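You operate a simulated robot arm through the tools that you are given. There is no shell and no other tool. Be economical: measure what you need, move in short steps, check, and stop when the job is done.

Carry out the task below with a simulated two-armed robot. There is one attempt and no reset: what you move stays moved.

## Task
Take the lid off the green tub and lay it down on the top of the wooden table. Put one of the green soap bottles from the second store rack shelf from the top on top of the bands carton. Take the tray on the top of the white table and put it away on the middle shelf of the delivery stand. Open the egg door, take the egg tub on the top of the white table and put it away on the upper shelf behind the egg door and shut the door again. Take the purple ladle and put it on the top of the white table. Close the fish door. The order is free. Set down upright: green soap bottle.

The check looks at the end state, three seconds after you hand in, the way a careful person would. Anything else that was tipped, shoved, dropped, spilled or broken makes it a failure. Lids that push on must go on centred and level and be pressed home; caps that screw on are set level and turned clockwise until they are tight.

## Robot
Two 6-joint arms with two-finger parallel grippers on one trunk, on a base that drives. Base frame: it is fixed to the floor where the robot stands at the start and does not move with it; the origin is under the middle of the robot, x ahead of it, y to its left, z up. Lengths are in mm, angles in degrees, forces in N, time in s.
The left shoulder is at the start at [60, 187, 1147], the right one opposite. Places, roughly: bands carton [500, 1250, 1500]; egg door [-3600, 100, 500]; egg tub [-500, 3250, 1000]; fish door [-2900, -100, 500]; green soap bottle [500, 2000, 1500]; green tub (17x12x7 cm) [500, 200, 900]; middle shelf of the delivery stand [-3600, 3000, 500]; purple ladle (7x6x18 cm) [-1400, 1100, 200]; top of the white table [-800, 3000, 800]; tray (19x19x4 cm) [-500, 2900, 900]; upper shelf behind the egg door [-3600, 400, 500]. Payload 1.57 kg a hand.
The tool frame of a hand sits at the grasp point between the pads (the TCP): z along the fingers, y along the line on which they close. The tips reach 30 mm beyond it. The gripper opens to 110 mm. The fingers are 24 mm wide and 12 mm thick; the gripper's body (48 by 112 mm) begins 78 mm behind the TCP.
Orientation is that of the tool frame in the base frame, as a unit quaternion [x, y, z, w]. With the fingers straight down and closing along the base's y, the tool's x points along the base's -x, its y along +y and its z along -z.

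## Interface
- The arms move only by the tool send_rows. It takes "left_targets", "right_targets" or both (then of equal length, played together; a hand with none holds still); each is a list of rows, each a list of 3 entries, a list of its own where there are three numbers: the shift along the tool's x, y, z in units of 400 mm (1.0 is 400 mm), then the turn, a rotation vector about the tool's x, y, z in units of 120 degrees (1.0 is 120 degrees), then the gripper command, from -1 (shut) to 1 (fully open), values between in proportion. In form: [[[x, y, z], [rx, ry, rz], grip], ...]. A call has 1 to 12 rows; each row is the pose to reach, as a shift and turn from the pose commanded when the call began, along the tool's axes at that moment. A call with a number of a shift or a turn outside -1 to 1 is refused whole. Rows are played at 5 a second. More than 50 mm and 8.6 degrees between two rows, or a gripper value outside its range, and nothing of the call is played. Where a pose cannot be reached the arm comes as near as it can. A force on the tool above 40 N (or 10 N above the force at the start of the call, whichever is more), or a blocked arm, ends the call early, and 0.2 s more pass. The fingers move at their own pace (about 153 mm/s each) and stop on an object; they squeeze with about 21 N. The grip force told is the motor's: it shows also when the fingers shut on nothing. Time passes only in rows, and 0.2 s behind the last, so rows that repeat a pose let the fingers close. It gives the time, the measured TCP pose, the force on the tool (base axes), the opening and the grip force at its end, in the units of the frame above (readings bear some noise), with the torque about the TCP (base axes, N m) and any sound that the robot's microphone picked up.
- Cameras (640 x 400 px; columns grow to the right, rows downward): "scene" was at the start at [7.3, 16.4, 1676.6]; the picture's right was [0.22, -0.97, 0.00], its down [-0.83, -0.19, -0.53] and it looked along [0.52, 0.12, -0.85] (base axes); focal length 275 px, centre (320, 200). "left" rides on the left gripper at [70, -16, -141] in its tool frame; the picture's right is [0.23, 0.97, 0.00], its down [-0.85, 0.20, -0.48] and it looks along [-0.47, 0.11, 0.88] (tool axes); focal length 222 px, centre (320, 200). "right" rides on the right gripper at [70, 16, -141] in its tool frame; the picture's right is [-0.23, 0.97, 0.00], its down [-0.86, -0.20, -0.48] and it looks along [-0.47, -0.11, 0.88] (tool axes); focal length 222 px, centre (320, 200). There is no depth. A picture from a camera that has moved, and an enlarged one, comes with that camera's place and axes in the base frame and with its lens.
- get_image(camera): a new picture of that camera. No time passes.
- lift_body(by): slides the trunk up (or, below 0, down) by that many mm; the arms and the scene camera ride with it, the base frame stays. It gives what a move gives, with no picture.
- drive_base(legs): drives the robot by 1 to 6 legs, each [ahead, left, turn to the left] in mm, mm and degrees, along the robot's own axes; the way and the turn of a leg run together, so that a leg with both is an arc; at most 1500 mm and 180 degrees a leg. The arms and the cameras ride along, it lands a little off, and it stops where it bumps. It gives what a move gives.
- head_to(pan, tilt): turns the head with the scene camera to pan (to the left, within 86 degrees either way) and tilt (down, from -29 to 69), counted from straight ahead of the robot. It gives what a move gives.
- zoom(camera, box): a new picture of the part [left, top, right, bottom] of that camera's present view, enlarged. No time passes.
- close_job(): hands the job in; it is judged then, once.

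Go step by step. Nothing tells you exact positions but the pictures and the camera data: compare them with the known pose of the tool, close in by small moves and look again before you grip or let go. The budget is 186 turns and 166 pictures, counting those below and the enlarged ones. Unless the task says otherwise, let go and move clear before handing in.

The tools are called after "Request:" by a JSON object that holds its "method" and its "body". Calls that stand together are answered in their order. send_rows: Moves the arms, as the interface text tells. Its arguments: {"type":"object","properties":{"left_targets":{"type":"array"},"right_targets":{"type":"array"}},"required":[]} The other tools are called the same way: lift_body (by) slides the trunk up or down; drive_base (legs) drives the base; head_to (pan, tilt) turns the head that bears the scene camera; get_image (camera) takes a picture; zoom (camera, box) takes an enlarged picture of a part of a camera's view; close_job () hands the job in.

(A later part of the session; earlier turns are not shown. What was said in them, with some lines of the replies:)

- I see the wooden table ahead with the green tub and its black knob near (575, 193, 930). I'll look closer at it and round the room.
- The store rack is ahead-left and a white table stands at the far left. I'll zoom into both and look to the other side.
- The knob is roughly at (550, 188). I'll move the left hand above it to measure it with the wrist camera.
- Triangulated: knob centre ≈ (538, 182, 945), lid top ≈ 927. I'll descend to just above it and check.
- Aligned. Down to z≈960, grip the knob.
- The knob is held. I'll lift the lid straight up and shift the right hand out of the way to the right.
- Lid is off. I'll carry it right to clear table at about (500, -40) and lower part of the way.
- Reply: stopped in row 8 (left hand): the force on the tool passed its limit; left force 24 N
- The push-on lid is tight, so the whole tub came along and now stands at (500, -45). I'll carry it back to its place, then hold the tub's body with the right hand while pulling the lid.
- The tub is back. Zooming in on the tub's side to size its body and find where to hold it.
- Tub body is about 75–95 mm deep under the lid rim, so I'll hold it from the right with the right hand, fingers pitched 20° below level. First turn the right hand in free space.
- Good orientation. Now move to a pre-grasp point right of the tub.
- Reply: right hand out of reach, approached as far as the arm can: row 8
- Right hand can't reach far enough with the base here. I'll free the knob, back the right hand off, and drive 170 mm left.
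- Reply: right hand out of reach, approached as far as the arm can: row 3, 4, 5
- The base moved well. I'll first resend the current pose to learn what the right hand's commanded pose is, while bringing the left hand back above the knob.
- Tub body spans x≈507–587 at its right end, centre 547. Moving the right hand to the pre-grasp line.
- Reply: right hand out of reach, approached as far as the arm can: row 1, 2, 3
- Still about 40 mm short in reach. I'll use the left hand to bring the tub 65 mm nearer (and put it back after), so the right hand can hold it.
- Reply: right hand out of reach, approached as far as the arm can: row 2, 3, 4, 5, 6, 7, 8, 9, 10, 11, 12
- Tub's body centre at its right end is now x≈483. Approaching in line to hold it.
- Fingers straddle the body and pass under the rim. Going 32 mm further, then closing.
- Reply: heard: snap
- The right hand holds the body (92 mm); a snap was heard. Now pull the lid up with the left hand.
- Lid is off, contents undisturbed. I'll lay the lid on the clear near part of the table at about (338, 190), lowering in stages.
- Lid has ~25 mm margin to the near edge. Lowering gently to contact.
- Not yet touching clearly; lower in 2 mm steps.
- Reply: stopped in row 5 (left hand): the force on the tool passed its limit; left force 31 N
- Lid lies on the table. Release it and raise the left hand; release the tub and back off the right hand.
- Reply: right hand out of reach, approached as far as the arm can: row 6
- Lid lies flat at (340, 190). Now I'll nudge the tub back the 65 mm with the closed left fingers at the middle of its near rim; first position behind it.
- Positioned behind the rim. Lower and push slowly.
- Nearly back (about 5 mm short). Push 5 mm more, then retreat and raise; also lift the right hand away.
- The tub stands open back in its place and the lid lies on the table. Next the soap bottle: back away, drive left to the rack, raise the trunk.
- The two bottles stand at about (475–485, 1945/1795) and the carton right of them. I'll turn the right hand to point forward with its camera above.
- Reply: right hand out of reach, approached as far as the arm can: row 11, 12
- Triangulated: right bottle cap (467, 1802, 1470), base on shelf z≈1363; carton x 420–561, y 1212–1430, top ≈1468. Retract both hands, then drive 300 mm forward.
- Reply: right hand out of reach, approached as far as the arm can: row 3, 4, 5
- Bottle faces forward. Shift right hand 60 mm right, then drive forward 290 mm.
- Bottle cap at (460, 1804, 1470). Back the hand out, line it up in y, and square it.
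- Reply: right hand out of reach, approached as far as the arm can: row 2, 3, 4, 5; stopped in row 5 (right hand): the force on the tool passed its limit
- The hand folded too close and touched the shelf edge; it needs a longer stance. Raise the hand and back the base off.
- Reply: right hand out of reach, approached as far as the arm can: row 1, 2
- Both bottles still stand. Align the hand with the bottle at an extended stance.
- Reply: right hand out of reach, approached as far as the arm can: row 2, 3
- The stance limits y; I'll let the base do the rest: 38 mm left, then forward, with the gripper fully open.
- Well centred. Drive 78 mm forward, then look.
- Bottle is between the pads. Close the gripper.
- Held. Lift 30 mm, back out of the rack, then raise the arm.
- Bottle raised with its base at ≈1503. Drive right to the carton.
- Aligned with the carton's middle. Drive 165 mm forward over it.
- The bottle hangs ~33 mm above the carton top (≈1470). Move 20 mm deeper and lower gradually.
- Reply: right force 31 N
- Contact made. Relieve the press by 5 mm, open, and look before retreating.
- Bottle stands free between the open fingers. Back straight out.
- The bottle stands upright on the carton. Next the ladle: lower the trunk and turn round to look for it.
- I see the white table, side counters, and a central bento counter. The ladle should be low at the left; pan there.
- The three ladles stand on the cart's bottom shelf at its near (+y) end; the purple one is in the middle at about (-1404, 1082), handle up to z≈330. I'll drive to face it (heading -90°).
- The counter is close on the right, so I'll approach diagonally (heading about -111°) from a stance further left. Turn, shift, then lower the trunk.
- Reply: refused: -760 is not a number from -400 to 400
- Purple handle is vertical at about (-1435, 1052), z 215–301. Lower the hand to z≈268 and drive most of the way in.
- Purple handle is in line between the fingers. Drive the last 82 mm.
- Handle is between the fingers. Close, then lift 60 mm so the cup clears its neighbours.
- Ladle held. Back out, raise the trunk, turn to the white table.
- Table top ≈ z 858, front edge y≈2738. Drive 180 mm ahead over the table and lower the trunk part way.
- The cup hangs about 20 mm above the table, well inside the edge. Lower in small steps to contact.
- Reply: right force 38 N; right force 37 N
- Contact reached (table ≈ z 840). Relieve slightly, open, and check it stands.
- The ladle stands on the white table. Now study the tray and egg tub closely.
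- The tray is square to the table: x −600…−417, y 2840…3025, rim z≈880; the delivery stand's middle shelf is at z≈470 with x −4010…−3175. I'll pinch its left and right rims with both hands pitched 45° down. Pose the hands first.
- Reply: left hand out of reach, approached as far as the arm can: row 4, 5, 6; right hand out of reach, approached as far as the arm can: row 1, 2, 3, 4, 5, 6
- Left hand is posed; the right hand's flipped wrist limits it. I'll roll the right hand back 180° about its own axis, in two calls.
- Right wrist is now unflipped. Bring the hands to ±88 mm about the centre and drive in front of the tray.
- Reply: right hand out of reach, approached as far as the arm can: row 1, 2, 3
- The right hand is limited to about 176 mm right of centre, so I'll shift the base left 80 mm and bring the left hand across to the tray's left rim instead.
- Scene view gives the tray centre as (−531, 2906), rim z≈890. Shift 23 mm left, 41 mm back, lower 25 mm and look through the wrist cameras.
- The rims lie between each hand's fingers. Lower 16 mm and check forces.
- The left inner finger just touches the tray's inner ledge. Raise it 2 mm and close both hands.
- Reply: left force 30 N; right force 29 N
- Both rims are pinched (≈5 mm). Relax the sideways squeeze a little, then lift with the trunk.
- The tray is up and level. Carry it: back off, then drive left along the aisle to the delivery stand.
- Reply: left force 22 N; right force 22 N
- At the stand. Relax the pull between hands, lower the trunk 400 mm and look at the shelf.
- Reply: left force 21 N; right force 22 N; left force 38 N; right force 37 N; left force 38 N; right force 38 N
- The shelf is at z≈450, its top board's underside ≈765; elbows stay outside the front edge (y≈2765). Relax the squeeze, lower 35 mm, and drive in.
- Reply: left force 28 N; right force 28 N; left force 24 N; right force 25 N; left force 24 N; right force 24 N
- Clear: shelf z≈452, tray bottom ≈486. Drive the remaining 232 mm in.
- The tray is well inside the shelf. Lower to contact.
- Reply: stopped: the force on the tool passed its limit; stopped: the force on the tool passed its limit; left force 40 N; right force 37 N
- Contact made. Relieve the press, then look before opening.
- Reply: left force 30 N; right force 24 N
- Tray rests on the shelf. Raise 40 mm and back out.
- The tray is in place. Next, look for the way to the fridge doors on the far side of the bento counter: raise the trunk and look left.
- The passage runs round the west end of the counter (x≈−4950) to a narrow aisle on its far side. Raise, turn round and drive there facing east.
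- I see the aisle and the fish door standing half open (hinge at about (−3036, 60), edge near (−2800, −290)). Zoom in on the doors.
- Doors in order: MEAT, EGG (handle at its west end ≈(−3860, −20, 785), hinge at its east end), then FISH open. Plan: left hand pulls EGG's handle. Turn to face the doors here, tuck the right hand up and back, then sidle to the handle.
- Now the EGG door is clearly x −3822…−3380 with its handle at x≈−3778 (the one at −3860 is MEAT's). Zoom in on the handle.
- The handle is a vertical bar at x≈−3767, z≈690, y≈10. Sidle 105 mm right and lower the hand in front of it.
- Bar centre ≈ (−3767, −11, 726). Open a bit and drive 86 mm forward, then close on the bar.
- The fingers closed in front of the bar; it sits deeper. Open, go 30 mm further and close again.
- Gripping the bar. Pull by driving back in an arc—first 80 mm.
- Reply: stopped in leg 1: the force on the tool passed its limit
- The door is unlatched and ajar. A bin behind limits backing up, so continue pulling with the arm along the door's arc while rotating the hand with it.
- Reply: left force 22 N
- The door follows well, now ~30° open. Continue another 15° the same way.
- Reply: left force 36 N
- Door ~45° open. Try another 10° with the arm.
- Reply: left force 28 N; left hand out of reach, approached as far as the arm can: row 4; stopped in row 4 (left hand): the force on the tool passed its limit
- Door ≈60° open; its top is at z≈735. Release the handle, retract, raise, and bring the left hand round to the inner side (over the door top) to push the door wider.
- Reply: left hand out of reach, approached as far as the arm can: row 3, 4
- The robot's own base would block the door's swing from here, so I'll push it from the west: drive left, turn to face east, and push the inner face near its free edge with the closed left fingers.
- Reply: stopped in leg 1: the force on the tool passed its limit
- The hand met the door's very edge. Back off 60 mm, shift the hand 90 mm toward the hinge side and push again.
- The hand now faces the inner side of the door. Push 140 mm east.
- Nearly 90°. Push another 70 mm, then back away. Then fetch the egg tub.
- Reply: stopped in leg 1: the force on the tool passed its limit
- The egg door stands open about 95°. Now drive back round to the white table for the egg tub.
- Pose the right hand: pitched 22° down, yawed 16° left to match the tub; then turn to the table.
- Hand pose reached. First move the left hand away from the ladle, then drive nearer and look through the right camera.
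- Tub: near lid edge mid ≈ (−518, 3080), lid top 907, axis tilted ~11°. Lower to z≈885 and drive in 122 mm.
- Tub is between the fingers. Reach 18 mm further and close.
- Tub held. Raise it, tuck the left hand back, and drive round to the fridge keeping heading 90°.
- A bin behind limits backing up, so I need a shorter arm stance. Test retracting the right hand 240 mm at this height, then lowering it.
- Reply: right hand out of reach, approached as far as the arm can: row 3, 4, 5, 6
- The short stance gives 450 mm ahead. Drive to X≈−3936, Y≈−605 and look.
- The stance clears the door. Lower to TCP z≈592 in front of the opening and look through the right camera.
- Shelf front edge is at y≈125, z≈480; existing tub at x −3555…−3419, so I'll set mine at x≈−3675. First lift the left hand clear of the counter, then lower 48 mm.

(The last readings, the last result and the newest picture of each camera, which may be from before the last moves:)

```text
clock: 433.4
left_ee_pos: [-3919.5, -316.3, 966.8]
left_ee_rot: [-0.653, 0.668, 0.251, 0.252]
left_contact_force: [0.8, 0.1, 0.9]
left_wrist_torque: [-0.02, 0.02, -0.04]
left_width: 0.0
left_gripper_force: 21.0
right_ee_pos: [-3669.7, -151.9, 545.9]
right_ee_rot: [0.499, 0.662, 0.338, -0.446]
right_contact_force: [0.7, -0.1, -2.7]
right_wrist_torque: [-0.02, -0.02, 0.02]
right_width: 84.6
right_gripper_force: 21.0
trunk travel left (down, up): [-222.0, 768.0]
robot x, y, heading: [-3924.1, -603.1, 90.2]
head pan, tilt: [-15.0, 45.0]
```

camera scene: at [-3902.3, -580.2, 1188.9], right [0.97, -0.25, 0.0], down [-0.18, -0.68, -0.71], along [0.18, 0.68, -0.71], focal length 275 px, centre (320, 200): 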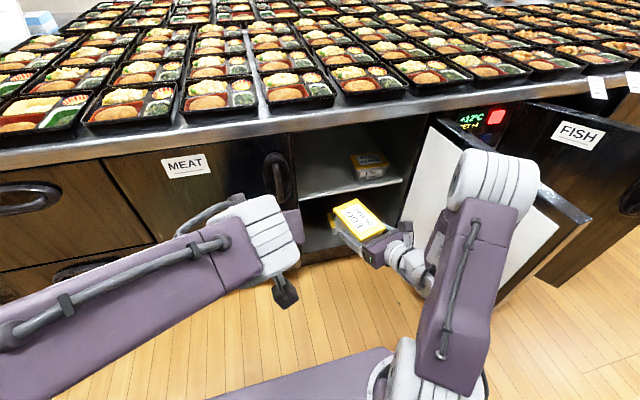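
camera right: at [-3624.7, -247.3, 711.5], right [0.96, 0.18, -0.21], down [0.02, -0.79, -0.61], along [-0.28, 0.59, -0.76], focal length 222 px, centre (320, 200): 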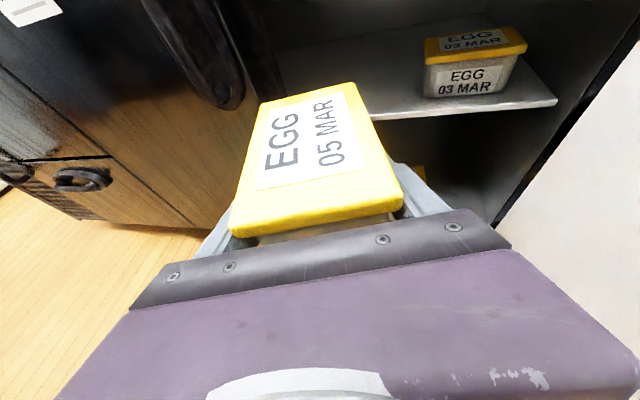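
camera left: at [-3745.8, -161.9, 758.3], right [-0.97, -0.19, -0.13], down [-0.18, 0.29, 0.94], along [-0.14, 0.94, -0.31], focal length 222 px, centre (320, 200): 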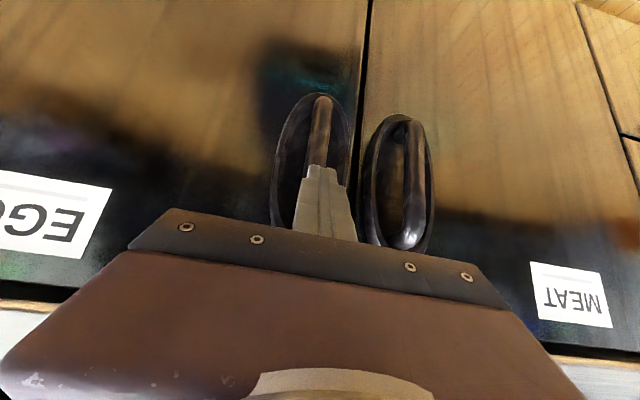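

Drive 190 mm in, then extend the arm the rest so the elbow stays clear of the counter.

Request:
{"method": "drive_base", "body": {"legs": [[190, 0, 0]]}}

Request:
{"method": "send_rows", "body": {"right_targets": [[[0.03, 0.023, 0.0745], [0, 0, 0], -1], [[0.06, 0.0457, 0.149], [0, 0, 0], -1], [[0.09, 0.0685, 0.2235], [0, 0, 0], -1], [[0.12, 0.0914, 0.298], [0, 0, 0], -1]]}}

Request:
{"method": "get_image", "body": {"camera": "right"}}

Request:
{"method": "get_image", "body": {"camera": "scene"}}

```text
clock: 435.0
left_ee_pos: [-3919.1, -127.7, 968.0]
left_ee_rot: [-0.654, 0.667, 0.252, 0.252]
left_contact_force: [-0.3, 0.4, -0.4]
left_wrist_torque: [-0.02, 0.02, -0.02]
left_width: 0.1
left_gripper_force: 20.9
right_ee_pos: [-3672.7, 38.2, 544.9]
right_ee_rot: [0.499, 0.662, 0.337, -0.446]
right_contact_force: [0.0, 0.2, -3.3]
right_wrist_torque: [-0.03, -0.03, 0.02]
right_width: 84.5
right_gripper_force: 21.0
trunk travel left (down, up): [-222.0, 768.0]
robot x, y, heading: [-3924.1, -410.1, 90.6]
head pan, tilt: [-15.0, 45.0]
```

```text
clock: 436.0
left_ee_pos: [-3919.9, -127.0, 967.4]
left_ee_rot: [-0.655, 0.667, 0.251, 0.251]
left_contact_force: [0.2, 0.5, -0.2]
left_wrist_torque: [-0.01, 0.03, -0.02]
left_width: 0.2
left_gripper_force: 20.5
right_ee_pos: [-3670.8, 171.9, 545.3]
right_ee_rot: [0.499, 0.662, 0.338, -0.445]
right_contact_force: [0.2, -1.2, -2.6]
right_wrist_torque: [-0.09, -0.03, 0.02]
right_width: 84.7
right_gripper_force: 21.1
trunk travel left (down, up): [-222.0, 768.0]
robot x, y, heading: [-3925.5, -411.4, 90.4]
head pan, tilt: [-15.0, 45.0]
```

```text
14 pictures are left
camera right: at [-3625.9, 76.6, 662.8], right [0.96, 0.19, -0.21], down [0.02, -0.79, -0.61], along [-0.28, 0.58, -0.76], focal length 222 px, centre (320, 200)
```

right: 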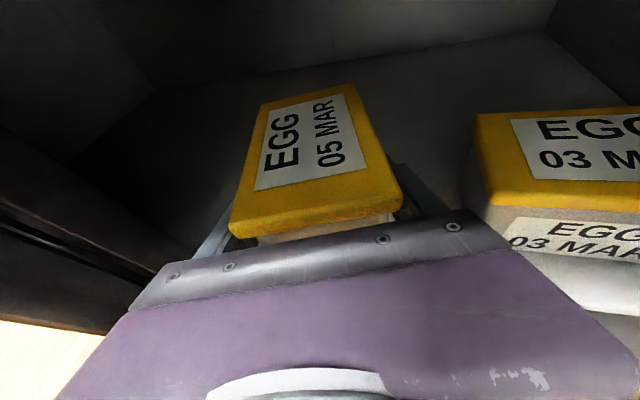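

```text
13 pictures are left
camera scene: at [-3903.6, -390.5, 1140.9], right [0.97, -0.25, 0.0], down [-0.18, -0.68, -0.71], along [0.18, 0.68, -0.71], focal length 275 px, centre (320, 200)
```

scene: 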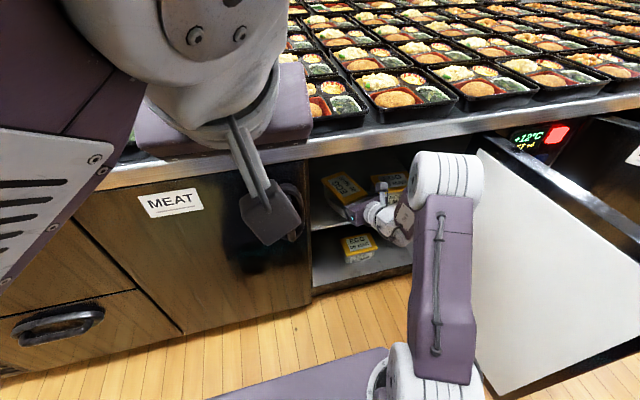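

Inside, beside the existing tub. Lower to the shelf.

Request:
{"method": "lift_body", "body": {"by": -22}}

Request:
{"method": "lift_body", "body": {"by": -5}}

Request:
{"method": "lift_body", "body": {"by": -5}}

```text
clock: 436.6
left_ee_pos: [-3920.7, -128.6, 946.0]
left_ee_rot: [-0.655, 0.667, 0.251, 0.251]
left_contact_force: [-0.2, -0.3, -1.0]
left_wrist_torque: [0.01, 0.0, -0.02]
left_width: 0.0
left_gripper_force: 21.3
right_ee_pos: [-3671.9, 172.6, 522.9]
right_ee_rot: [0.498, 0.662, 0.337, -0.446]
right_contact_force: [0.5, 0.3, -3.0]
right_wrist_torque: [-0.08, 0.02, 0.01]
right_width: 84.8
right_gripper_force: 21.3
trunk travel left (down, up): [-200.0, 790.0]
robot x, y, heading: [-3925.9, -411.9, 90.7]
head pan, tilt: [-15.0, 45.0]
```

```text
clock: 437.2
left_ee_pos: [-3919.0, -127.0, 940.9]
left_ee_rot: [-0.654, 0.667, 0.251, 0.252]
left_contact_force: [-0.4, -1.4, -0.1]
left_wrist_torque: [0.04, 0.0, -0.01]
left_width: 0.1
left_gripper_force: 21.4
right_ee_pos: [-3671.5, 172.0, 518.4]
right_ee_rot: [0.498, 0.662, 0.337, -0.446]
right_contact_force: [-0.1, 0.2, -3.8]
right_wrist_torque: [-0.07, -0.01, -0.01]
right_width: 84.3
right_gripper_force: 21.0
trunk travel left (down, up): [-195.0, 795.0]
robot x, y, heading: [-3925.5, -409.7, 90.7]
head pan, tilt: [-15.0, 45.0]
```

```text
clock: 437.7
left_ee_pos: [-3919.9, -127.4, 935.6]
left_ee_rot: [-0.654, 0.667, 0.251, 0.252]
left_contact_force: [0.0, -0.7, -0.7]
left_wrist_torque: [0.02, 0.01, 0.0]
left_width: 0.0
left_gripper_force: 21.3
right_ee_pos: [-3671.3, 171.0, 512.6]
right_ee_rot: [0.499, 0.662, 0.337, -0.446]
right_contact_force: [0.7, 1.0, -4.1]
right_wrist_torque: [-0.06, -0.02, -0.01]
right_width: 84.8
right_gripper_force: 20.7
trunk travel left (down, up): [-190.0, 800.0]
robot x, y, heading: [-3924.7, -406.8, 90.6]
head pan, tilt: [-15.0, 45.0]
```

Request:
{"method": "lift_body", "body": {"by": -4}}

Request:
{"method": "lift_body", "body": {"by": -4}}

Request:
{"method": "lift_body", "body": {"by": -4}}

Request:
{"method": "lift_body", "body": {"by": -4}}

```text
clock: 438.2
left_ee_pos: [-3919.2, -128.5, 932.9]
left_ee_rot: [-0.654, 0.667, 0.252, 0.253]
left_contact_force: [0.0, -0.2, 0.0]
left_wrist_torque: [-0.03, 0.0, 0.02]
left_width: 0.0
left_gripper_force: 21.5
right_ee_pos: [-3670.4, 172.0, 510.3]
right_ee_rot: [0.498, 0.661, 0.339, -0.447]
right_contact_force: [-0.4, -2.4, 4.4]
right_wrist_torque: [0.51, -0.09, -0.06]
right_width: 84.8
right_gripper_force: 21.0
trunk travel left (down, up): [-186.0, 804.0]
robot x, y, heading: [-3925.0, -409.1, 90.6]
head pan, tilt: [-15.0, 45.0]
```

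```text
clock: 438.8
left_ee_pos: [-3919.2, -127.5, 928.4]
left_ee_rot: [-0.655, 0.667, 0.251, 0.252]
left_contact_force: [0.3, 0.1, 0.0]
left_wrist_torque: [-0.01, 0.01, 0.01]
left_width: 0.1
left_gripper_force: 21.0
right_ee_pos: [-3671.0, 170.6, 505.5]
right_ee_rot: [0.499, 0.662, 0.338, -0.445]
right_contact_force: [1.4, -0.2, 2.6]
right_wrist_torque: [0.44, -0.04, -0.1]
right_width: 84.8
right_gripper_force: 20.9
trunk travel left (down, up): [-182.0, 808.0]
robot x, y, heading: [-3921.4, -410.6, 90.3]
head pan, tilt: [-15.0, 45.0]
```

```text
clock: 439.3
left_ee_pos: [-3919.7, -129.4, 924.9]
left_ee_rot: [-0.653, 0.667, 0.252, 0.254]
left_contact_force: [0.7, 0.6, -0.7]
left_wrist_torque: [0.02, -0.04, 0.01]
left_width: 0.0
left_gripper_force: 20.8
right_ee_pos: [-3671.4, 171.6, 505.3]
right_ee_rot: [0.497, 0.661, 0.34, -0.448]
right_contact_force: [3.3, -1.1, 20.8]
right_wrist_torque: [-0.84, -0.21, 0.08]
right_width: 84.8
right_gripper_force: 20.8
trunk travel left (down, up): [-178.0, 812.0]
robot x, y, heading: [-3923.8, -410.1, 90.9]
head pan, tilt: [-15.0, 45.0]
```

```text
clock: 439.8
left_ee_pos: [-3919.8, -130.4, 919.8]
left_ee_rot: [-0.654, 0.667, 0.251, 0.253]
left_contact_force: [-0.7, 0.4, -1.0]
left_wrist_torque: [-0.01, 0.02, 0.01]
left_width: 0.0
left_gripper_force: 21.3
right_ee_pos: [-3671.2, 170.3, 498.3]
right_ee_rot: [0.498, 0.662, 0.337, -0.446]
right_contact_force: [1.1, -5.5, 11.1]
right_wrist_torque: [0.36, -0.03, -0.09]
right_width: 76.9
right_gripper_force: 20.6
trunk travel left (down, up): [-174.0, 816.0]
robot x, y, heading: [-3923.4, -409.5, 90.4]
head pan, tilt: [-15.0, 45.0]
```

It touched down and the grip slid from lid edge to body. Look before opening.

Request:
{"method": "get_image", "body": {"camera": "right"}}

```text
12 pictures are left
camera right: at [-3626.4, 74.8, 615.6], right [0.96, 0.19, -0.21], down [0.02, -0.79, -0.61], along [-0.28, 0.59, -0.76], focal length 222 px, centre (320, 200)
```

right: 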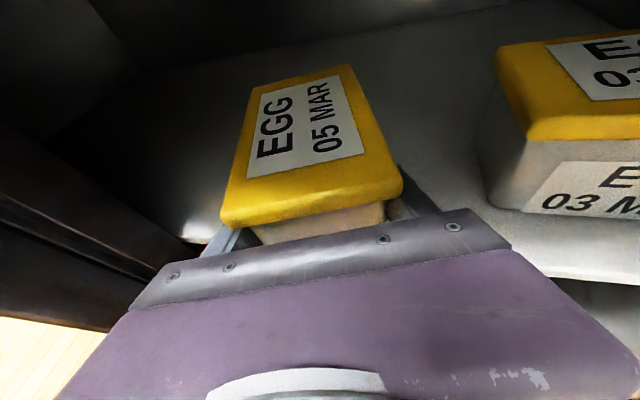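

Intact and seated. Open fully and withdraw straight back: arm first, then base.

Request:
{"method": "send_rows", "body": {"right_targets": [[[0.004, 0, 0], [0, 0, 0], 0.6], [[0.004, 0, 0], [0, 0, 0], 1], [[0.004, 0, 0], [0, 0, 0], 1], [[-0.026, -0.023, -0.0745], [0, 0, 0], 1], [[-0.056, -0.0457, -0.149], [0, 0, 0], 1], [[-0.086, -0.0685, -0.2235], [0, 0, 0], 1], [[-0.116, -0.0914, -0.298], [0, 0, 0], 1]]}}

Request:
{"method": "drive_base", "body": {"legs": [[-190, 0, 0]]}}

Request:
{"method": "get_image", "body": {"camera": "right"}}

```text
clock: 441.4
left_ee_pos: [-3920.2, -129.4, 920.7]
left_ee_rot: [-0.654, 0.668, 0.251, 0.252]
left_contact_force: [-0.4, 0.6, -0.3]
left_wrist_torque: [0.04, 0.01, -0.03]
left_width: 0.0
left_gripper_force: 21.0
right_ee_pos: [-3673.7, 37.0, 499.0]
right_ee_rot: [0.498, 0.663, 0.337, -0.446]
right_contact_force: [-0.4, -0.1, 0.2]
right_wrist_torque: [0.01, -0.02, 0.02]
right_width: 109.9
right_gripper_force: 0.0
trunk travel left (down, up): [-174.0, 816.0]
robot x, y, heading: [-3925.0, -410.0, 90.5]
head pan, tilt: [-15.0, 45.0]
```

```text
clock: 443.0
left_ee_pos: [-3918.9, -314.2, 920.1]
left_ee_rot: [-0.653, 0.668, 0.251, 0.253]
left_contact_force: [-0.1, 0.1, 0.7]
left_wrist_torque: [0.0, -0.01, 0.04]
left_width: 0.0
left_gripper_force: 21.5
right_ee_pos: [-3671.5, -147.9, 499.4]
right_ee_rot: [0.499, 0.662, 0.337, -0.446]
right_contact_force: [0.0, -0.1, -0.1]
right_wrist_torque: [-0.03, -0.02, -0.03]
right_width: 109.8
right_gripper_force: 0.0
trunk travel left (down, up): [-174.0, 816.0]
robot x, y, heading: [-3920.9, -595.1, 90.3]
head pan, tilt: [-15.0, 45.0]
```

```text
11 pictures are left
camera right: at [-3626.0, -243.6, 616.9], right [0.96, 0.19, -0.21], down [0.02, -0.79, -0.61], along [-0.28, 0.59, -0.76], focal length 222 px, centre (320, 200)
```

right: 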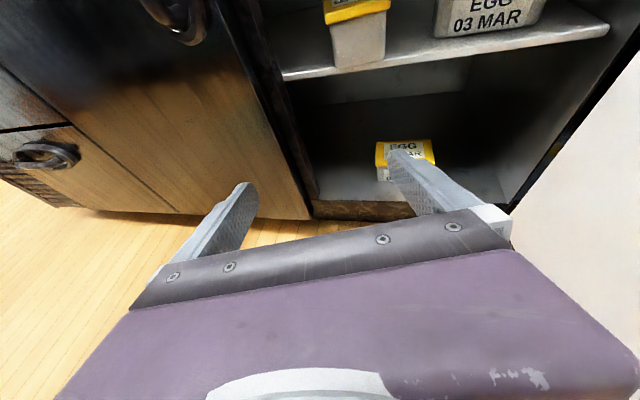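

The tub stands on the upper shelf but near its front edge. I'll nudge it ~30 mm deeper with closed fingers.

Request:
{"method": "lift_body", "body": {"by": 32}}

Request:
{"method": "drive_base", "body": {"legs": [[190, -8, 0]]}}

Request:
{"method": "send_rows", "body": {"right_targets": [[[0, 0, 0], [0, 0, 0], -1], [[0, 0, 0], [0, 0, 0], -1], [[0.03, 0.023, 0.0745], [0, 0, 0], -1], [[0.06, 0.0457, 0.149], [0, 0, 0], -1], [[0.075, 0.0572, 0.1865], [0, 0, 0], -1], [[0.09, 0.0685, 0.2235], [0, 0, 0], -1], [[0.094, 0.0716, 0.2335], [0, 0, 0], -1]]}}

Request:
{"method": "get_image", "body": {"camera": "right"}}

```text
clock: 443.8
left_ee_pos: [-3917.6, -315.3, 951.2]
left_ee_rot: [-0.653, 0.668, 0.251, 0.252]
left_contact_force: [-0.7, -0.4, -0.1]
left_wrist_torque: [0.01, 0.03, -0.01]
left_width: 0.0
left_gripper_force: 21.2
right_ee_pos: [-3671.4, -147.8, 531.8]
right_ee_rot: [0.499, 0.662, 0.338, -0.446]
right_contact_force: [0.1, -0.3, 0.0]
right_wrist_torque: [0.01, 0.01, 0.04]
right_width: 110.2
right_gripper_force: 0.1
trunk travel left (down, up): [-206.0, 784.0]
robot x, y, heading: [-3922.9, -598.0, 90.2]
head pan, tilt: [-15.0, 45.0]
```

```text
clock: 445.3
left_ee_pos: [-3911.9, -124.7, 951.4]
left_ee_rot: [-0.655, 0.667, 0.251, 0.252]
left_contact_force: [-0.1, -0.3, 0.0]
left_wrist_torque: [-0.01, -0.02, -0.02]
left_width: 0.0
left_gripper_force: 20.9
right_ee_pos: [-3666.3, 42.5, 531.0]
right_ee_rot: [0.498, 0.663, 0.336, -0.447]
right_contact_force: [0.6, 0.7, 0.3]
right_wrist_torque: [0.01, 0.01, 0.01]
right_width: 109.9
right_gripper_force: 0.0
trunk travel left (down, up): [-206.0, 784.0]
robot x, y, heading: [-3916.4, -406.2, 90.4]
head pan, tilt: [-15.0, 45.0]
```

```text
clock: 446.9
left_ee_pos: [-3912.6, -126.0, 952.4]
left_ee_rot: [-0.655, 0.667, 0.251, 0.252]
left_contact_force: [-0.6, 0.3, -0.5]
left_wrist_torque: [0.0, -0.05, -0.01]
left_width: 0.0
left_gripper_force: 21.3
right_ee_pos: [-3666.6, 147.6, 530.3]
right_ee_rot: [0.498, 0.663, 0.336, -0.446]
right_contact_force: [0.3, -0.2, -0.6]
right_wrist_torque: [-0.06, 0.02, 0.0]
right_width: 0.0
right_gripper_force: 20.6
trunk travel left (down, up): [-206.0, 784.0]
robot x, y, heading: [-3915.6, -408.3, 90.5]
head pan, tilt: [-15.0, 45.0]
```

```text
10 pictures are left
camera right: at [-3621.0, 52.3, 648.9], right [0.96, 0.19, -0.21], down [0.02, -0.79, -0.61], along [-0.28, 0.58, -0.76], focal length 222 px, centre (320, 200)
```

right: 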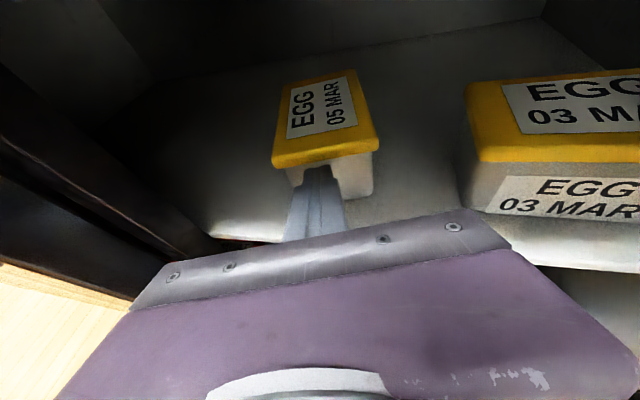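

The tub is seated well in. Withdraw, raise above the door top, and move over the open door to hook its top edge with the right hand.

Request:
{"method": "send_rows", "body": {"right_targets": [[[-0.03, -0.023, -0.0745], [0, 0, 0], 1], [[-0.06, -0.0457, -0.149], [0, 0, 0], 1], [[-0.094, -0.0716, -0.2335], [0, 0, 0], 1]]}}

Request:
{"method": "drive_base", "body": {"legs": [[-196, 0, 0]]}}

Request:
{"method": "lift_body", "body": {"by": 300}}

Request:
{"method": "drive_base", "body": {"legs": [[0, -256, 0]]}}

Request:
{"method": "get_image", "body": {"camera": "scene"}}

```text
clock: 447.7
left_ee_pos: [-3910.8, -125.4, 951.5]
left_ee_rot: [-0.654, 0.667, 0.251, 0.252]
left_contact_force: [0.0, 0.3, -0.3]
left_wrist_torque: [0.0, 0.0, 0.01]
left_width: 0.0
left_gripper_force: 21.1
right_ee_pos: [-3666.5, 42.5, 531.5]
right_ee_rot: [0.497, 0.664, 0.336, -0.447]
right_contact_force: [0.6, 0.5, 0.1]
right_wrist_torque: [-0.03, -0.02, 0.03]
right_width: 109.7
right_gripper_force: 0.0
trunk travel left (down, up): [-206.0, 784.0]
robot x, y, heading: [-3920.5, -408.2, 90.2]
head pan, tilt: [-15.0, 45.0]
```

```text
clock: 449.3
left_ee_pos: [-3910.1, -320.6, 951.4]
left_ee_rot: [-0.654, 0.668, 0.251, 0.252]
left_contact_force: [0.2, -0.9, -0.6]
left_wrist_torque: [-0.02, 0.01, 0.02]
left_width: 0.0
left_gripper_force: 20.6
right_ee_pos: [-3665.0, -153.6, 530.1]
right_ee_rot: [0.498, 0.663, 0.337, -0.446]
right_contact_force: [-0.2, -0.5, 0.2]
right_wrist_torque: [-0.03, 0.0, 0.01]
right_width: 110.3
right_gripper_force: 0.1
trunk travel left (down, up): [-206.0, 784.0]
robot x, y, heading: [-3915.9, -602.8, 90.3]
head pan, tilt: [-15.0, 45.0]
```

```text
clock: 452.3
left_ee_pos: [-3910.5, -320.5, 1252.1]
left_ee_rot: [-0.653, 0.668, 0.251, 0.252]
left_contact_force: [0.2, -0.3, -0.6]
left_wrist_torque: [0.02, 0.01, 0.02]
left_width: 0.1
left_gripper_force: 21.3
right_ee_pos: [-3663.9, -153.0, 831.5]
right_ee_rot: [0.499, 0.662, 0.337, -0.446]
right_contact_force: [-1.0, -0.2, 1.1]
right_wrist_torque: [0.02, -0.01, 0.02]
right_width: 110.2
right_gripper_force: 0.1
trunk travel left (down, up): [-506.0, 484.0]
robot x, y, heading: [-3915.6, -604.1, 90.3]
head pan, tilt: [-15.0, 45.0]
```

```text
clock: 454.1
left_ee_pos: [-3655.7, -318.1, 1252.3]
left_ee_rot: [-0.655, 0.666, 0.252, 0.251]
left_contact_force: [-0.9, -0.5, 0.2]
left_wrist_torque: [0.01, 0.02, 0.03]
left_width: 0.0
left_gripper_force: 21.3
right_ee_pos: [-3410.0, -149.9, 830.4]
right_ee_rot: [0.498, 0.663, 0.335, -0.447]
right_contact_force: [0.0, -0.1, 0.1]
right_wrist_torque: [-0.01, 0.02, -0.02]
right_width: 110.1
right_gripper_force: 0.1
trunk travel left (down, up): [-506.0, 484.0]
robot x, y, heading: [-3660.2, -598.7, 90.7]
head pan, tilt: [-15.0, 45.0]
```

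```text
9 pictures are left
camera scene: at [-3638.8, -580.7, 1424.9], right [0.97, -0.25, 0.0], down [-0.18, -0.68, -0.71], along [0.18, 0.68, -0.71], focal length 275 px, centre (320, 200)
```

scene: 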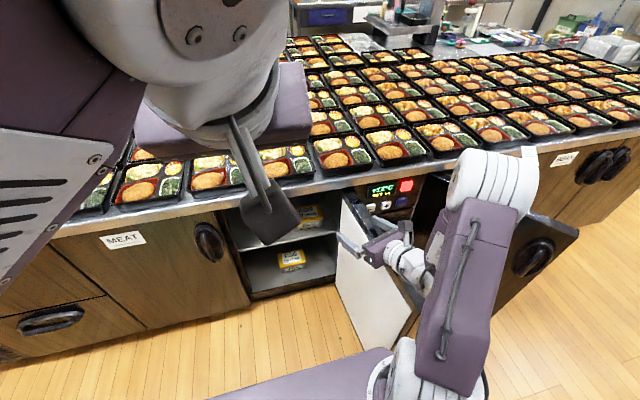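

The door's top edge runs near x≈−3345. Shift 72 mm right and check with the right camera.

Request:
{"method": "drive_base", "body": {"legs": [[0, -72, 0]]}}

Request:
{"method": "get_image", "body": {"camera": "right"}}

```text
clock: 455.1
left_ee_pos: [-3583.9, -317.6, 1253.1]
left_ee_rot: [-0.654, 0.668, 0.252, 0.251]
left_contact_force: [1.2, -0.4, 0.0]
left_wrist_torque: [-0.02, 0.02, -0.01]
left_width: 0.0
left_gripper_force: 20.8
right_ee_pos: [-3337.5, -149.5, 829.6]
right_ee_rot: [0.499, 0.662, 0.336, -0.447]
right_contact_force: [0.5, -0.3, -0.7]
right_wrist_torque: [0.0, 0.02, 0.03]
right_width: 109.8
right_gripper_force: 0.2
trunk travel left (down, up): [-506.0, 484.0]
robot x, y, heading: [-3585.7, -603.3, 90.4]
head pan, tilt: [-15.0, 45.0]
```

```text
8 pictures are left
camera right: at [-3292.1, -244.9, 948.0], right [0.96, 0.19, -0.21], down [0.02, -0.79, -0.61], along [-0.28, 0.58, -0.76], focal length 222 px, centre (320, 200)
```

right: 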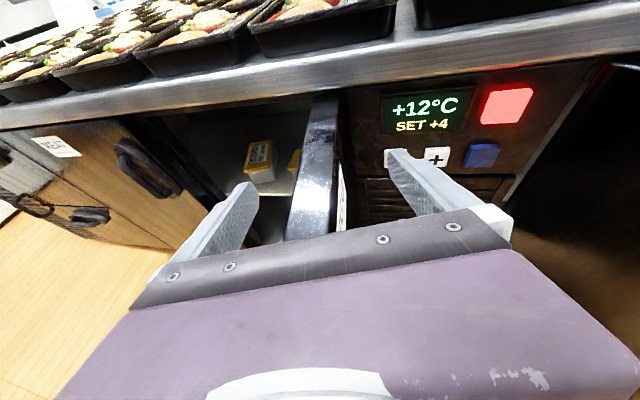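

The door's top edge lies between the open fingers. Shift 25 mm left, lower the fingers astride it, and swing the door partly closed.

Request:
{"method": "drive_base", "body": {"legs": [[0, 25, 0]]}}

Request:
{"method": "lift_body", "body": {"by": -95}}

Request:
{"method": "drive_base", "body": {"legs": [[4, 90, 0], [30, 75, 0]]}}

Request:
{"method": "get_image", "body": {"camera": "scene"}}

```text
clock: 455.9
left_ee_pos: [-3609.4, -316.9, 1251.4]
left_ee_rot: [-0.655, 0.667, 0.251, 0.252]
left_contact_force: [0.4, 0.0, -0.3]
left_wrist_torque: [0.01, -0.05, -0.02]
left_width: 0.0
left_gripper_force: 21.0
right_ee_pos: [-3364.3, -149.0, 829.9]
right_ee_rot: [0.498, 0.663, 0.337, -0.447]
right_contact_force: [-0.2, 0.8, -0.7]
right_wrist_torque: [0.02, -0.01, -0.03]
right_width: 110.1
right_gripper_force: 0.0
trunk travel left (down, up): [-506.0, 484.0]
robot x, y, heading: [-3612.4, -601.8, 90.3]
head pan, tilt: [-15.0, 45.0]
```

```text
clock: 456.5
left_ee_pos: [-3610.5, -318.7, 1225.9]
left_ee_rot: [-0.654, 0.667, 0.251, 0.252]
left_contact_force: [-0.2, -0.1, -0.2]
left_wrist_torque: [-0.03, 0.01, 0.0]
left_width: 0.0
left_gripper_force: 20.6
right_ee_pos: [-3364.3, -150.8, 809.8]
right_ee_rot: [0.494, 0.66, 0.339, -0.452]
right_contact_force: [0.2, -9.0, 16.3]
right_wrist_torque: [-1.56, -0.13, -0.16]
right_width: 110.2
right_gripper_force: 0.1
trunk travel left (down, up): [-481.0, 509.0]
robot x, y, heading: [-3615.5, -600.7, 90.2]
head pan, tilt: [-15.0, 45.0]
stopped: the force on the tool passed its limit (the readings are from after the stop); the commanded pose is now the measured one
```

```text
clock: 458.3
left_ee_pos: [-3775.6, -285.6, 1226.9]
left_ee_rot: [-0.654, 0.667, 0.252, 0.253]
left_contact_force: [-0.8, 0.6, 0.1]
left_wrist_torque: [-0.01, -0.02, -0.05]
left_width: 0.1
left_gripper_force: 21.0
right_ee_pos: [-3527.5, -117.3, 811.8]
right_ee_rot: [0.496, 0.658, 0.342, -0.452]
right_contact_force: [14.8, 3.0, 27.3]
right_wrist_torque: [-0.24, 1.09, -2.5]
right_width: 109.8
right_gripper_force: 0.1
trunk travel left (down, up): [-481.0, 509.0]
robot x, y, heading: [-3781.5, -568.8, 90.4]
head pan, tilt: [-15.0, 45.0]
```

```text
7 pictures are left
camera scene: at [-3759.3, -548.9, 1399.5], right [0.97, -0.25, 0.0], down [-0.18, -0.68, -0.71], along [0.18, 0.69, -0.71], focal length 275 px, centre (320, 200)
```

scene: 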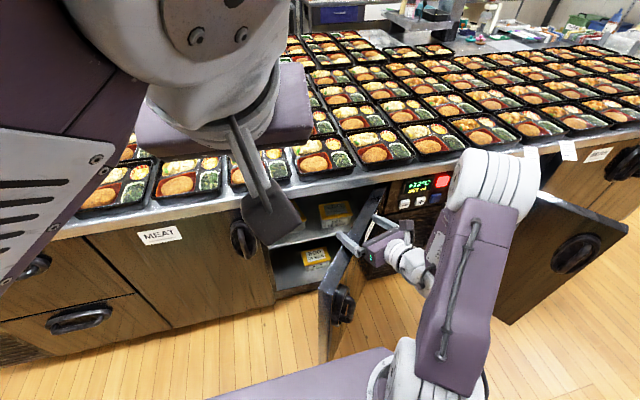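

The door swung to ~46°. Now raise off, step to its outer side near the hinge, lower, and push it shut with closed fingers.

Request:
{"method": "lift_body", "body": {"by": 50}}

Request:
{"method": "drive_base", "body": {"legs": [[-25, -90, 0]]}}

Request:
{"method": "lift_body", "body": {"by": -160}}

Request:
{"method": "send_rows", "body": {"right_targets": [[[0, 0, 0], [0, 0, 0], -1], [[0, 0, 0], [0, 0, 0], -1], [[0, 0, 0], [0, 0, 0], -1]]}}

Request:
{"method": "drive_base", "body": {"legs": [[70, 20, 0], [40, 60, 0]]}}

Request:
{"method": "get_image", "body": {"camera": "scene"}}

```text
clock: 459.2
left_ee_pos: [-3775.1, -285.0, 1275.6]
left_ee_rot: [-0.654, 0.667, 0.252, 0.252]
left_contact_force: [0.1, 0.6, -0.4]
left_wrist_torque: [0.0, -0.03, 0.03]
left_width: 0.0
left_gripper_force: 20.8
right_ee_pos: [-3527.5, -116.0, 859.8]
right_ee_rot: [0.497, 0.657, 0.343, -0.452]
right_contact_force: [-0.6, -0.8, 0.4]
right_wrist_torque: [0.03, 0.0, 0.01]
right_width: 110.3
right_gripper_force: 0.0
trunk travel left (down, up): [-531.0, 459.0]
robot x, y, heading: [-3779.5, -562.3, 90.5]
head pan, tilt: [-15.0, 45.0]
```

```text
clock: 460.3
left_ee_pos: [-3684.5, -308.6, 1276.9]
left_ee_rot: [-0.654, 0.667, 0.252, 0.251]
left_contact_force: [0.3, -0.7, -0.4]
left_wrist_torque: [-0.01, 0.02, 0.02]
left_width: 0.0
left_gripper_force: 20.6
right_ee_pos: [-3436.4, -139.2, 860.8]
right_ee_rot: [0.496, 0.658, 0.342, -0.453]
right_contact_force: [-0.3, 0.4, 0.0]
right_wrist_torque: [0.02, 0.05, 0.02]
right_width: 110.3
right_gripper_force: 0.1
trunk travel left (down, up): [-531.0, 459.0]
robot x, y, heading: [-3688.5, -591.0, 90.4]
head pan, tilt: [-15.0, 45.0]
```

```text
clock: 462.2
left_ee_pos: [-3684.4, -309.0, 1115.9]
left_ee_rot: [-0.655, 0.667, 0.251, 0.252]
left_contact_force: [0.1, 0.2, -0.5]
left_wrist_torque: [0.02, 0.04, -0.03]
left_width: 0.0
left_gripper_force: 21.3
right_ee_pos: [-3436.8, -139.2, 700.8]
right_ee_rot: [0.496, 0.657, 0.342, -0.452]
right_contact_force: [0.0, -0.2, -0.9]
right_wrist_torque: [0.02, -0.01, 0.02]
right_width: 110.0
right_gripper_force: 0.1
trunk travel left (down, up): [-371.0, 619.0]
robot x, y, heading: [-3689.2, -589.1, 90.7]
head pan, tilt: [-15.0, 45.0]
```

```text
clock: 463.0
left_ee_pos: [-3683.7, -307.7, 1115.2]
left_ee_rot: [-0.655, 0.667, 0.252, 0.252]
left_contact_force: [0.6, 0.3, 0.1]
left_wrist_torque: [-0.01, 0.01, 0.0]
left_width: 0.0
left_gripper_force: 20.9
right_ee_pos: [-3437.6, -138.6, 700.1]
right_ee_rot: [0.496, 0.658, 0.342, -0.452]
right_contact_force: [-0.3, 0.6, 0.4]
right_wrist_torque: [-0.02, 0.0, 0.0]
right_width: 0.0
right_gripper_force: 21.2
trunk travel left (down, up): [-371.0, 619.0]
robot x, y, heading: [-3687.6, -592.8, 90.5]
head pan, tilt: [-15.0, 45.0]
```

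```text
clock: 464.0
left_ee_pos: [-3699.3, -257.3, 1114.9]
left_ee_rot: [-0.655, 0.667, 0.251, 0.251]
left_contact_force: [0.0, 0.0, 0.2]
left_wrist_torque: [-0.01, 0.01, -0.01]
left_width: 0.0
left_gripper_force: 20.9
right_ee_pos: [-3453.3, -89.3, 699.6]
right_ee_rot: [0.497, 0.658, 0.339, -0.453]
right_contact_force: [-0.1, 1.2, 0.2]
right_wrist_torque: [0.05, 0.02, -0.01]
right_width: 0.0
right_gripper_force: 20.8
trunk travel left (down, up): [-371.0, 619.0]
robot x, y, heading: [-3703.0, -537.5, 90.5]
head pan, tilt: [-15.0, 45.0]
stopped in leg 1: the force on the tool passed its limit (the readings are from after the stop); the commanded pose is now the measured one
```

```text
6 pictures are left
camera scene: at [-3683.1, -518.7, 1289.1], right [0.97, -0.25, 0.0], down [-0.18, -0.69, -0.71], along [0.18, 0.68, -0.71], focal length 275 px, centre (320, 200)
```

scene: 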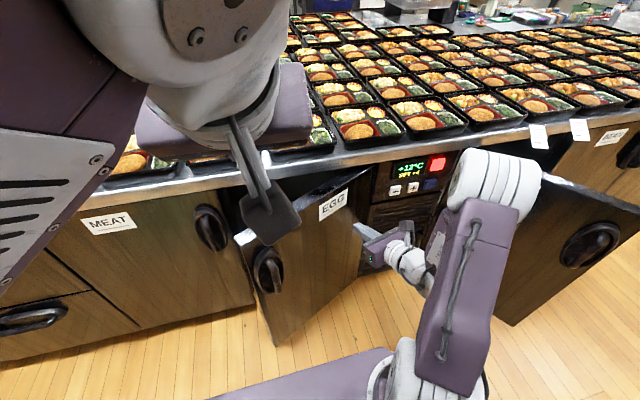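

Door is down to ~28°. Step 90 mm toward the handle side and keep pushing.

Request:
{"method": "drive_base", "body": {"legs": [[-20, 0, 0], [0, 95, 0]]}}

Request:
{"method": "drive_base", "body": {"legs": [[65, 10, 0]]}}

Request:
{"method": "drive_base", "body": {"legs": [[70, 0, 0]]}}

Request:
{"method": "get_image", "body": {"camera": "scene"}}

```text
clock: 465.5
left_ee_pos: [-3794.2, -278.7, 1115.2]
left_ee_rot: [-0.653, 0.668, 0.251, 0.253]
left_contact_force: [-0.4, -0.3, 0.5]
left_wrist_torque: [-0.04, -0.01, -0.04]
left_width: 0.2
left_gripper_force: 21.5
right_ee_pos: [-3547.6, -111.2, 699.2]
right_ee_rot: [0.498, 0.658, 0.34, -0.451]
right_contact_force: [0.6, 0.7, -0.1]
right_wrist_torque: [0.01, -0.03, -0.03]
right_width: 0.1
right_gripper_force: 21.2
trunk travel left (down, up): [-371.0, 619.0]
robot x, y, heading: [-3798.5, -558.9, 90.4]
head pan, tilt: [-15.0, 45.0]
```

```text
clock: 466.5
left_ee_pos: [-3804.0, -211.0, 1114.5]
left_ee_rot: [-0.654, 0.668, 0.251, 0.251]
left_contact_force: [-0.4, 0.4, -1.0]
left_wrist_torque: [-0.03, -0.01, 0.0]
left_width: 0.1
left_gripper_force: 21.5
right_ee_pos: [-3557.5, -44.9, 699.4]
right_ee_rot: [0.497, 0.659, 0.339, -0.452]
right_contact_force: [0.8, 1.1, 0.6]
right_wrist_torque: [-0.01, -0.01, 0.0]
right_width: 0.0
right_gripper_force: 21.1
trunk travel left (down, up): [-371.0, 619.0]
robot x, y, heading: [-3808.0, -499.0, 90.8]
head pan, tilt: [-15.0, 45.0]
```

```text
clock: 467.5
left_ee_pos: [-3804.7, -141.5, 1115.0]
left_ee_rot: [-0.654, 0.668, 0.251, 0.251]
left_contact_force: [0.8, 1.0, -0.5]
left_wrist_torque: [-0.01, -0.03, 0.01]
left_width: 0.0
left_gripper_force: 20.9
right_ee_pos: [-3557.5, 22.6, 699.3]
right_ee_rot: [0.497, 0.658, 0.339, -0.452]
right_contact_force: [0.2, 0.0, 0.1]
right_wrist_torque: [-0.02, 0.05, -0.01]
right_width: 0.3
right_gripper_force: 21.6
trunk travel left (down, up): [-371.0, 619.0]
robot x, y, heading: [-3806.4, -432.0, 90.4]
head pan, tilt: [-15.0, 45.0]
```

```text
5 pictures are left
camera scene: at [-3788.1, -405.5, 1289.1], right [0.97, -0.25, 0.0], down [-0.18, -0.69, -0.71], along [0.18, 0.68, -0.71], focal length 275 px, centre (320, 200)
```

scene: 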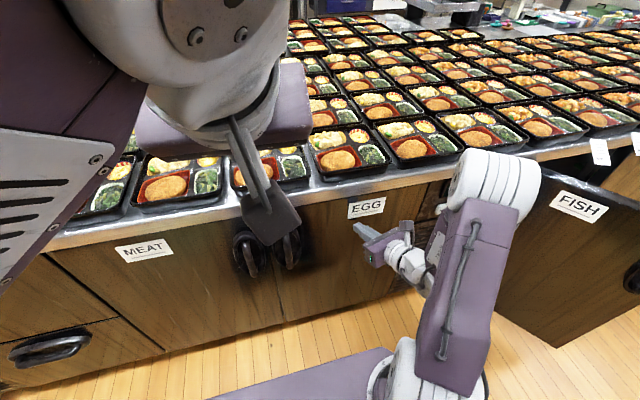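

The egg door looks shut; press until there's a firm stop.

Request:
{"method": "drive_base", "body": {"legs": [[-30, 0, 0], [0, 60, 0], [90, 0, 0]]}}

```text
clock: 469.4
left_ee_pos: [-3863.2, -133.6, 1115.8]
left_ee_rot: [-0.652, 0.669, 0.252, 0.252]
left_contact_force: [-0.2, -0.6, 0.0]
left_wrist_torque: [-0.02, 0.02, 0.01]
left_width: 0.2
left_gripper_force: 20.6
right_ee_pos: [-3618.0, 28.8, 700.1]
right_ee_rot: [0.503, 0.654, 0.338, -0.453]
right_contact_force: [0.3, -13.4, 9.7]
right_wrist_torque: [0.29, 0.0, -0.03]
right_width: 0.0
right_gripper_force: 21.1
trunk travel left (down, up): [-371.0, 619.0]
robot x, y, heading: [-3867.9, -415.3, 90.1]
head pan, tilt: [-15.0, 45.0]
stopped in leg 3: the force on the tool passed its limit (the readings are from after the stop); the commanded pose is now the measured one
```

The egg door is firmly shut. Now the fish door: back off, raise, move east in front of it.

Request:
{"method": "drive_base", "body": {"legs": [[-185, 0, 0]]}}

Request:
{"method": "lift_body", "body": {"by": 170}}

Request:
{"method": "drive_base", "body": {"legs": [[0, -608, 0]]}}

Request:
{"method": "get_image", "body": {"camera": "scene"}}

```text
clock: 471.0
left_ee_pos: [-3861.8, -318.2, 1116.0]
left_ee_rot: [-0.653, 0.668, 0.252, 0.251]
left_contact_force: [0.5, 0.3, -1.0]
left_wrist_torque: [0.04, 0.0, 0.03]
left_width: 0.1
left_gripper_force: 21.1
right_ee_pos: [-3617.5, -154.4, 699.5]
right_ee_rot: [0.502, 0.656, 0.336, -0.453]
right_contact_force: [1.1, 0.2, -0.6]
right_wrist_torque: [-0.02, -0.02, -0.03]
right_width: 0.1
right_gripper_force: 21.4
trunk travel left (down, up): [-371.0, 619.0]
robot x, y, heading: [-3867.3, -600.6, 90.5]
head pan, tilt: [-15.0, 45.0]
```

```text
clock: 472.9
left_ee_pos: [-3862.6, -316.1, 1285.5]
left_ee_rot: [-0.654, 0.668, 0.253, 0.251]
left_contact_force: [-0.4, 0.1, 0.6]
left_wrist_torque: [-0.01, 0.03, -0.01]
left_width: 0.0
left_gripper_force: 20.7
right_ee_pos: [-3617.6, -154.5, 867.5]
right_ee_rot: [0.503, 0.655, 0.337, -0.452]
right_contact_force: [-0.4, -0.4, -0.4]
right_wrist_torque: [0.02, 0.02, 0.02]
right_width: 0.0
right_gripper_force: 21.2
trunk travel left (down, up): [-541.0, 449.0]
robot x, y, heading: [-3869.9, -598.7, 90.5]
head pan, tilt: [-15.0, 45.0]
```

```text
clock: 476.4
left_ee_pos: [-3244.4, -312.9, 1286.2]
left_ee_rot: [-0.652, 0.669, 0.252, 0.252]
left_contact_force: [0.5, 0.1, -0.3]
left_wrist_torque: [-0.01, 0.0, 0.05]
left_width: 0.0
left_gripper_force: 21.1
right_ee_pos: [-2999.5, -150.5, 868.9]
right_ee_rot: [0.504, 0.655, 0.337, -0.452]
right_contact_force: [0.1, -0.8, -0.2]
right_wrist_torque: [0.01, 0.01, 0.03]
right_width: 0.0
right_gripper_force: 21.1
trunk travel left (down, up): [-541.0, 449.0]
robot x, y, heading: [-3251.7, -593.9, 90.3]
head pan, tilt: [-15.0, 45.0]
```

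```text
4 pictures are left
camera scene: at [-3229.3, -575.8, 1459.1], right [0.97, -0.25, 0.0], down [-0.18, -0.68, -0.71], along [0.18, 0.68, -0.71], focal length 275 px, centre (320, 200)
```

scene: 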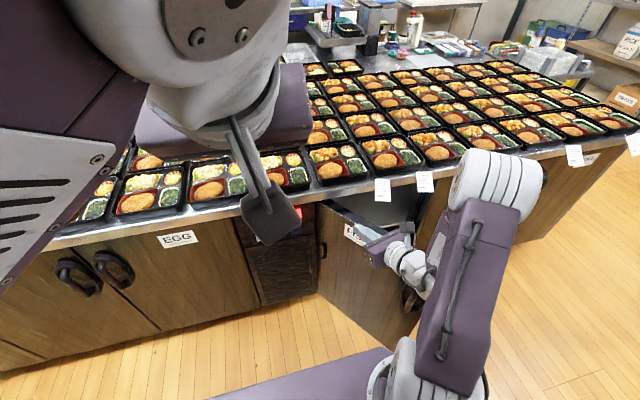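

EGG is shut. The fish door is ~58° open from hinge (−3055, 54). Shift slightly, lower beside its outer face and push along its arc.

Request:
{"method": "drive_base", "body": {"legs": [[-8, 18, 0]]}}

Request:
{"method": "lift_body", "body": {"by": -165}}

Request:
{"method": "drive_base", "body": {"legs": [[60, -25, 0], [50, -40, 0]]}}

Request:
{"method": "get_image", "body": {"camera": "scene"}}

```text
clock: 477.2
left_ee_pos: [-3262.1, -319.9, 1285.7]
left_ee_rot: [-0.653, 0.669, 0.251, 0.25]
left_contact_force: [0.0, 0.4, -0.1]
left_wrist_torque: [0.01, 0.04, 0.01]
left_width: 0.2
left_gripper_force: 21.2
right_ee_pos: [-3015.8, -159.2, 868.2]
right_ee_rot: [0.504, 0.655, 0.336, -0.452]
right_contact_force: [-0.2, 0.2, 0.2]
right_wrist_torque: [0.01, 0.0, -0.01]
right_width: 0.0
right_gripper_force: 20.8
trunk travel left (down, up): [-541.0, 449.0]
robot x, y, heading: [-3268.5, -602.3, 90.3]
head pan, tilt: [-15.0, 45.0]
```

```text
clock: 479.0
left_ee_pos: [-3263.4, -320.4, 1120.5]
left_ee_rot: [-0.653, 0.669, 0.251, 0.252]
left_contact_force: [0.4, -0.3, -0.2]
left_wrist_torque: [-0.03, 0.0, 0.01]
left_width: 0.0
left_gripper_force: 20.9
right_ee_pos: [-3015.6, -159.6, 704.4]
right_ee_rot: [0.504, 0.654, 0.338, -0.451]
right_contact_force: [-0.2, 0.0, -0.1]
right_wrist_torque: [0.02, -0.01, 0.03]
right_width: 0.0
right_gripper_force: 20.7
trunk travel left (down, up): [-376.0, 614.0]
robot x, y, heading: [-3270.3, -605.4, 90.4]
head pan, tilt: [-15.0, 45.0]
```

```text
clock: 480.5
left_ee_pos: [-3216.7, -233.6, 1119.2]
left_ee_rot: [-0.652, 0.67, 0.252, 0.251]
left_contact_force: [0.0, 0.4, 0.3]
left_wrist_torque: [0.01, -0.01, 0.02]
left_width: 0.1
left_gripper_force: 20.4
right_ee_pos: [-2973.9, -76.4, 700.4]
right_ee_rot: [0.504, 0.657, 0.331, -0.453]
right_contact_force: [0.0, -0.3, -0.7]
right_wrist_torque: [0.0, -0.02, 0.02]
right_width: 0.2
right_gripper_force: 20.8
trunk travel left (down, up): [-376.0, 614.0]
robot x, y, heading: [-3222.2, -518.3, 90.0]
head pan, tilt: [-15.0, 45.0]
stopped in leg 2: the force on the tool passed its limit (the readings are from after the stop); the commanded pose is now the measured one
```

```text
3 pictures are left
camera scene: at [-3200.3, -495.8, 1294.0], right [0.97, -0.26, 0.0], down [-0.18, -0.68, -0.71], along [0.18, 0.68, -0.71], focal length 275 px, centre (320, 200)
```

scene: 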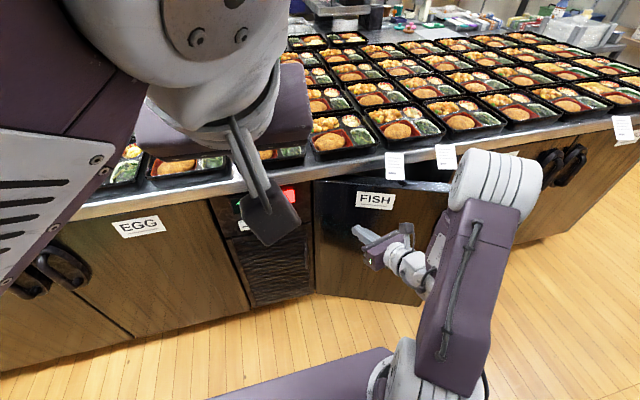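

The fish door is nearly shut. Step 80 mm right and push it home.

Request:
{"method": "drive_base", "body": {"legs": [[-15, 0, 0], [0, -90, 0], [70, -10, 0]]}}

Request:
{"method": "drive_base", "body": {"legs": [[90, 0, 0]]}}

```text
clock: 482.6
left_ee_pos: [-3117.3, -179.1, 1121.0]
left_ee_rot: [-0.654, 0.668, 0.252, 0.251]
left_contact_force: [0.3, -0.2, 0.2]
left_wrist_torque: [-0.05, -0.04, -0.02]
left_width: 0.0
left_gripper_force: 21.0
right_ee_pos: [-2876.2, -20.2, 702.6]
right_ee_rot: [0.501, 0.658, 0.331, -0.455]
right_contact_force: [0.3, 0.3, 0.3]
right_wrist_torque: [-0.01, -0.02, 0.02]
right_width: 0.0
right_gripper_force: 21.3
trunk travel left (down, up): [-376.0, 614.0]
robot x, y, heading: [-3119.1, -462.1, 90.5]
head pan, tilt: [-15.0, 45.0]
```

```text
clock: 483.6
left_ee_pos: [-3117.4, -128.1, 1121.8]
left_ee_rot: [-0.653, 0.669, 0.252, 0.251]
left_contact_force: [-0.8, 0.5, -0.9]
left_wrist_torque: [0.0, 0.0, 0.01]
left_width: 0.2
left_gripper_force: 21.5
right_ee_pos: [-2877.4, 27.7, 703.2]
right_ee_rot: [0.503, 0.658, 0.328, -0.454]
right_contact_force: [-1.8, -19.7, 5.3]
right_wrist_torque: [0.13, 0.01, 0.04]
right_width: 0.0
right_gripper_force: 20.8
trunk travel left (down, up): [-376.0, 614.0]
robot x, y, heading: [-3124.6, -407.5, 90.2]
head pan, tilt: [-15.0, 45.0]
stopped in leg 1: the force on the tool passed its limit (the readings are from after the stop); the commanded pose is now the measured one
```

Firm stop at the same depth as the egg door. Back away and verify.

Request:
{"method": "drive_base", "body": {"legs": [[-190, 0, 0]]}}

Request:
{"method": "get_image", "body": {"camera": "scene"}}

```text
clock: 485.2
left_ee_pos: [-3116.6, -313.5, 1121.7]
left_ee_rot: [-0.652, 0.669, 0.253, 0.252]
left_contact_force: [0.2, -0.7, -0.2]
left_wrist_torque: [0.04, 0.02, 0.0]
left_width: 0.2
left_gripper_force: 21.4
right_ee_pos: [-2875.2, -159.4, 702.5]
right_ee_rot: [0.504, 0.658, 0.328, -0.454]
right_contact_force: [-0.6, -0.6, -0.5]
right_wrist_torque: [-0.01, 0.02, 0.03]
right_width: 0.0
right_gripper_force: 21.3
trunk travel left (down, up): [-376.0, 614.0]
robot x, y, heading: [-3120.6, -599.6, 90.5]
head pan, tilt: [-15.0, 45.0]
```

```text
2 pictures are left
camera scene: at [-3101.0, -578.6, 1294.2], right [0.97, -0.25, 0.0], down [-0.18, -0.68, -0.71], along [0.18, 0.68, -0.71], focal length 275 px, centre (320, 200)
```

scene: 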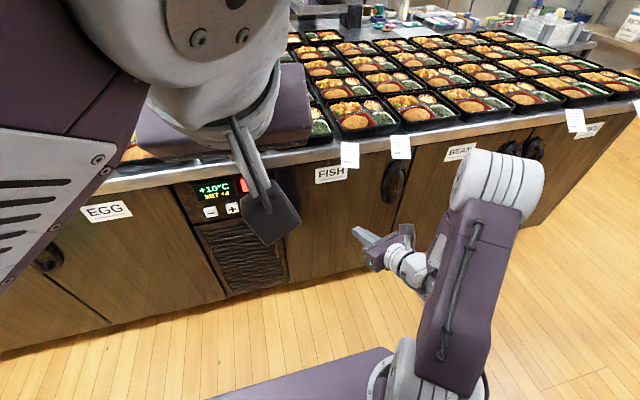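

Both the EGG and FISH doors are flush and shut, the hands are clear and all the other parts were seen in place, so I'm handing in.

Request:
{"method": "close_job", "body": {}}

```text
The job is handed in.
```

All six jobs are done and I've handed in. I saw each item in place after I let go of it, but I haven't seen the result of the check.

- **Green tub:** the lid lies flat on the wooden table. It was on so tight that the whole tub came up with it at first. I set the tub down and held it to pull the lid off. I then pushed it back to within a few millimetres of where it stood, with nothing spilled.
- **Soap bottle:** it stands upright on the bands carton.
- **Tray:** it is on the middle shelf of the delivery stand, beside the tray already there.
- **Purple ladle:** it stands on the white table.
- **Egg tub:** it is on the upper shelf behind the egg door, pushed in from the front edge.
- **Doors:** the egg and fish doors are both shut flush.
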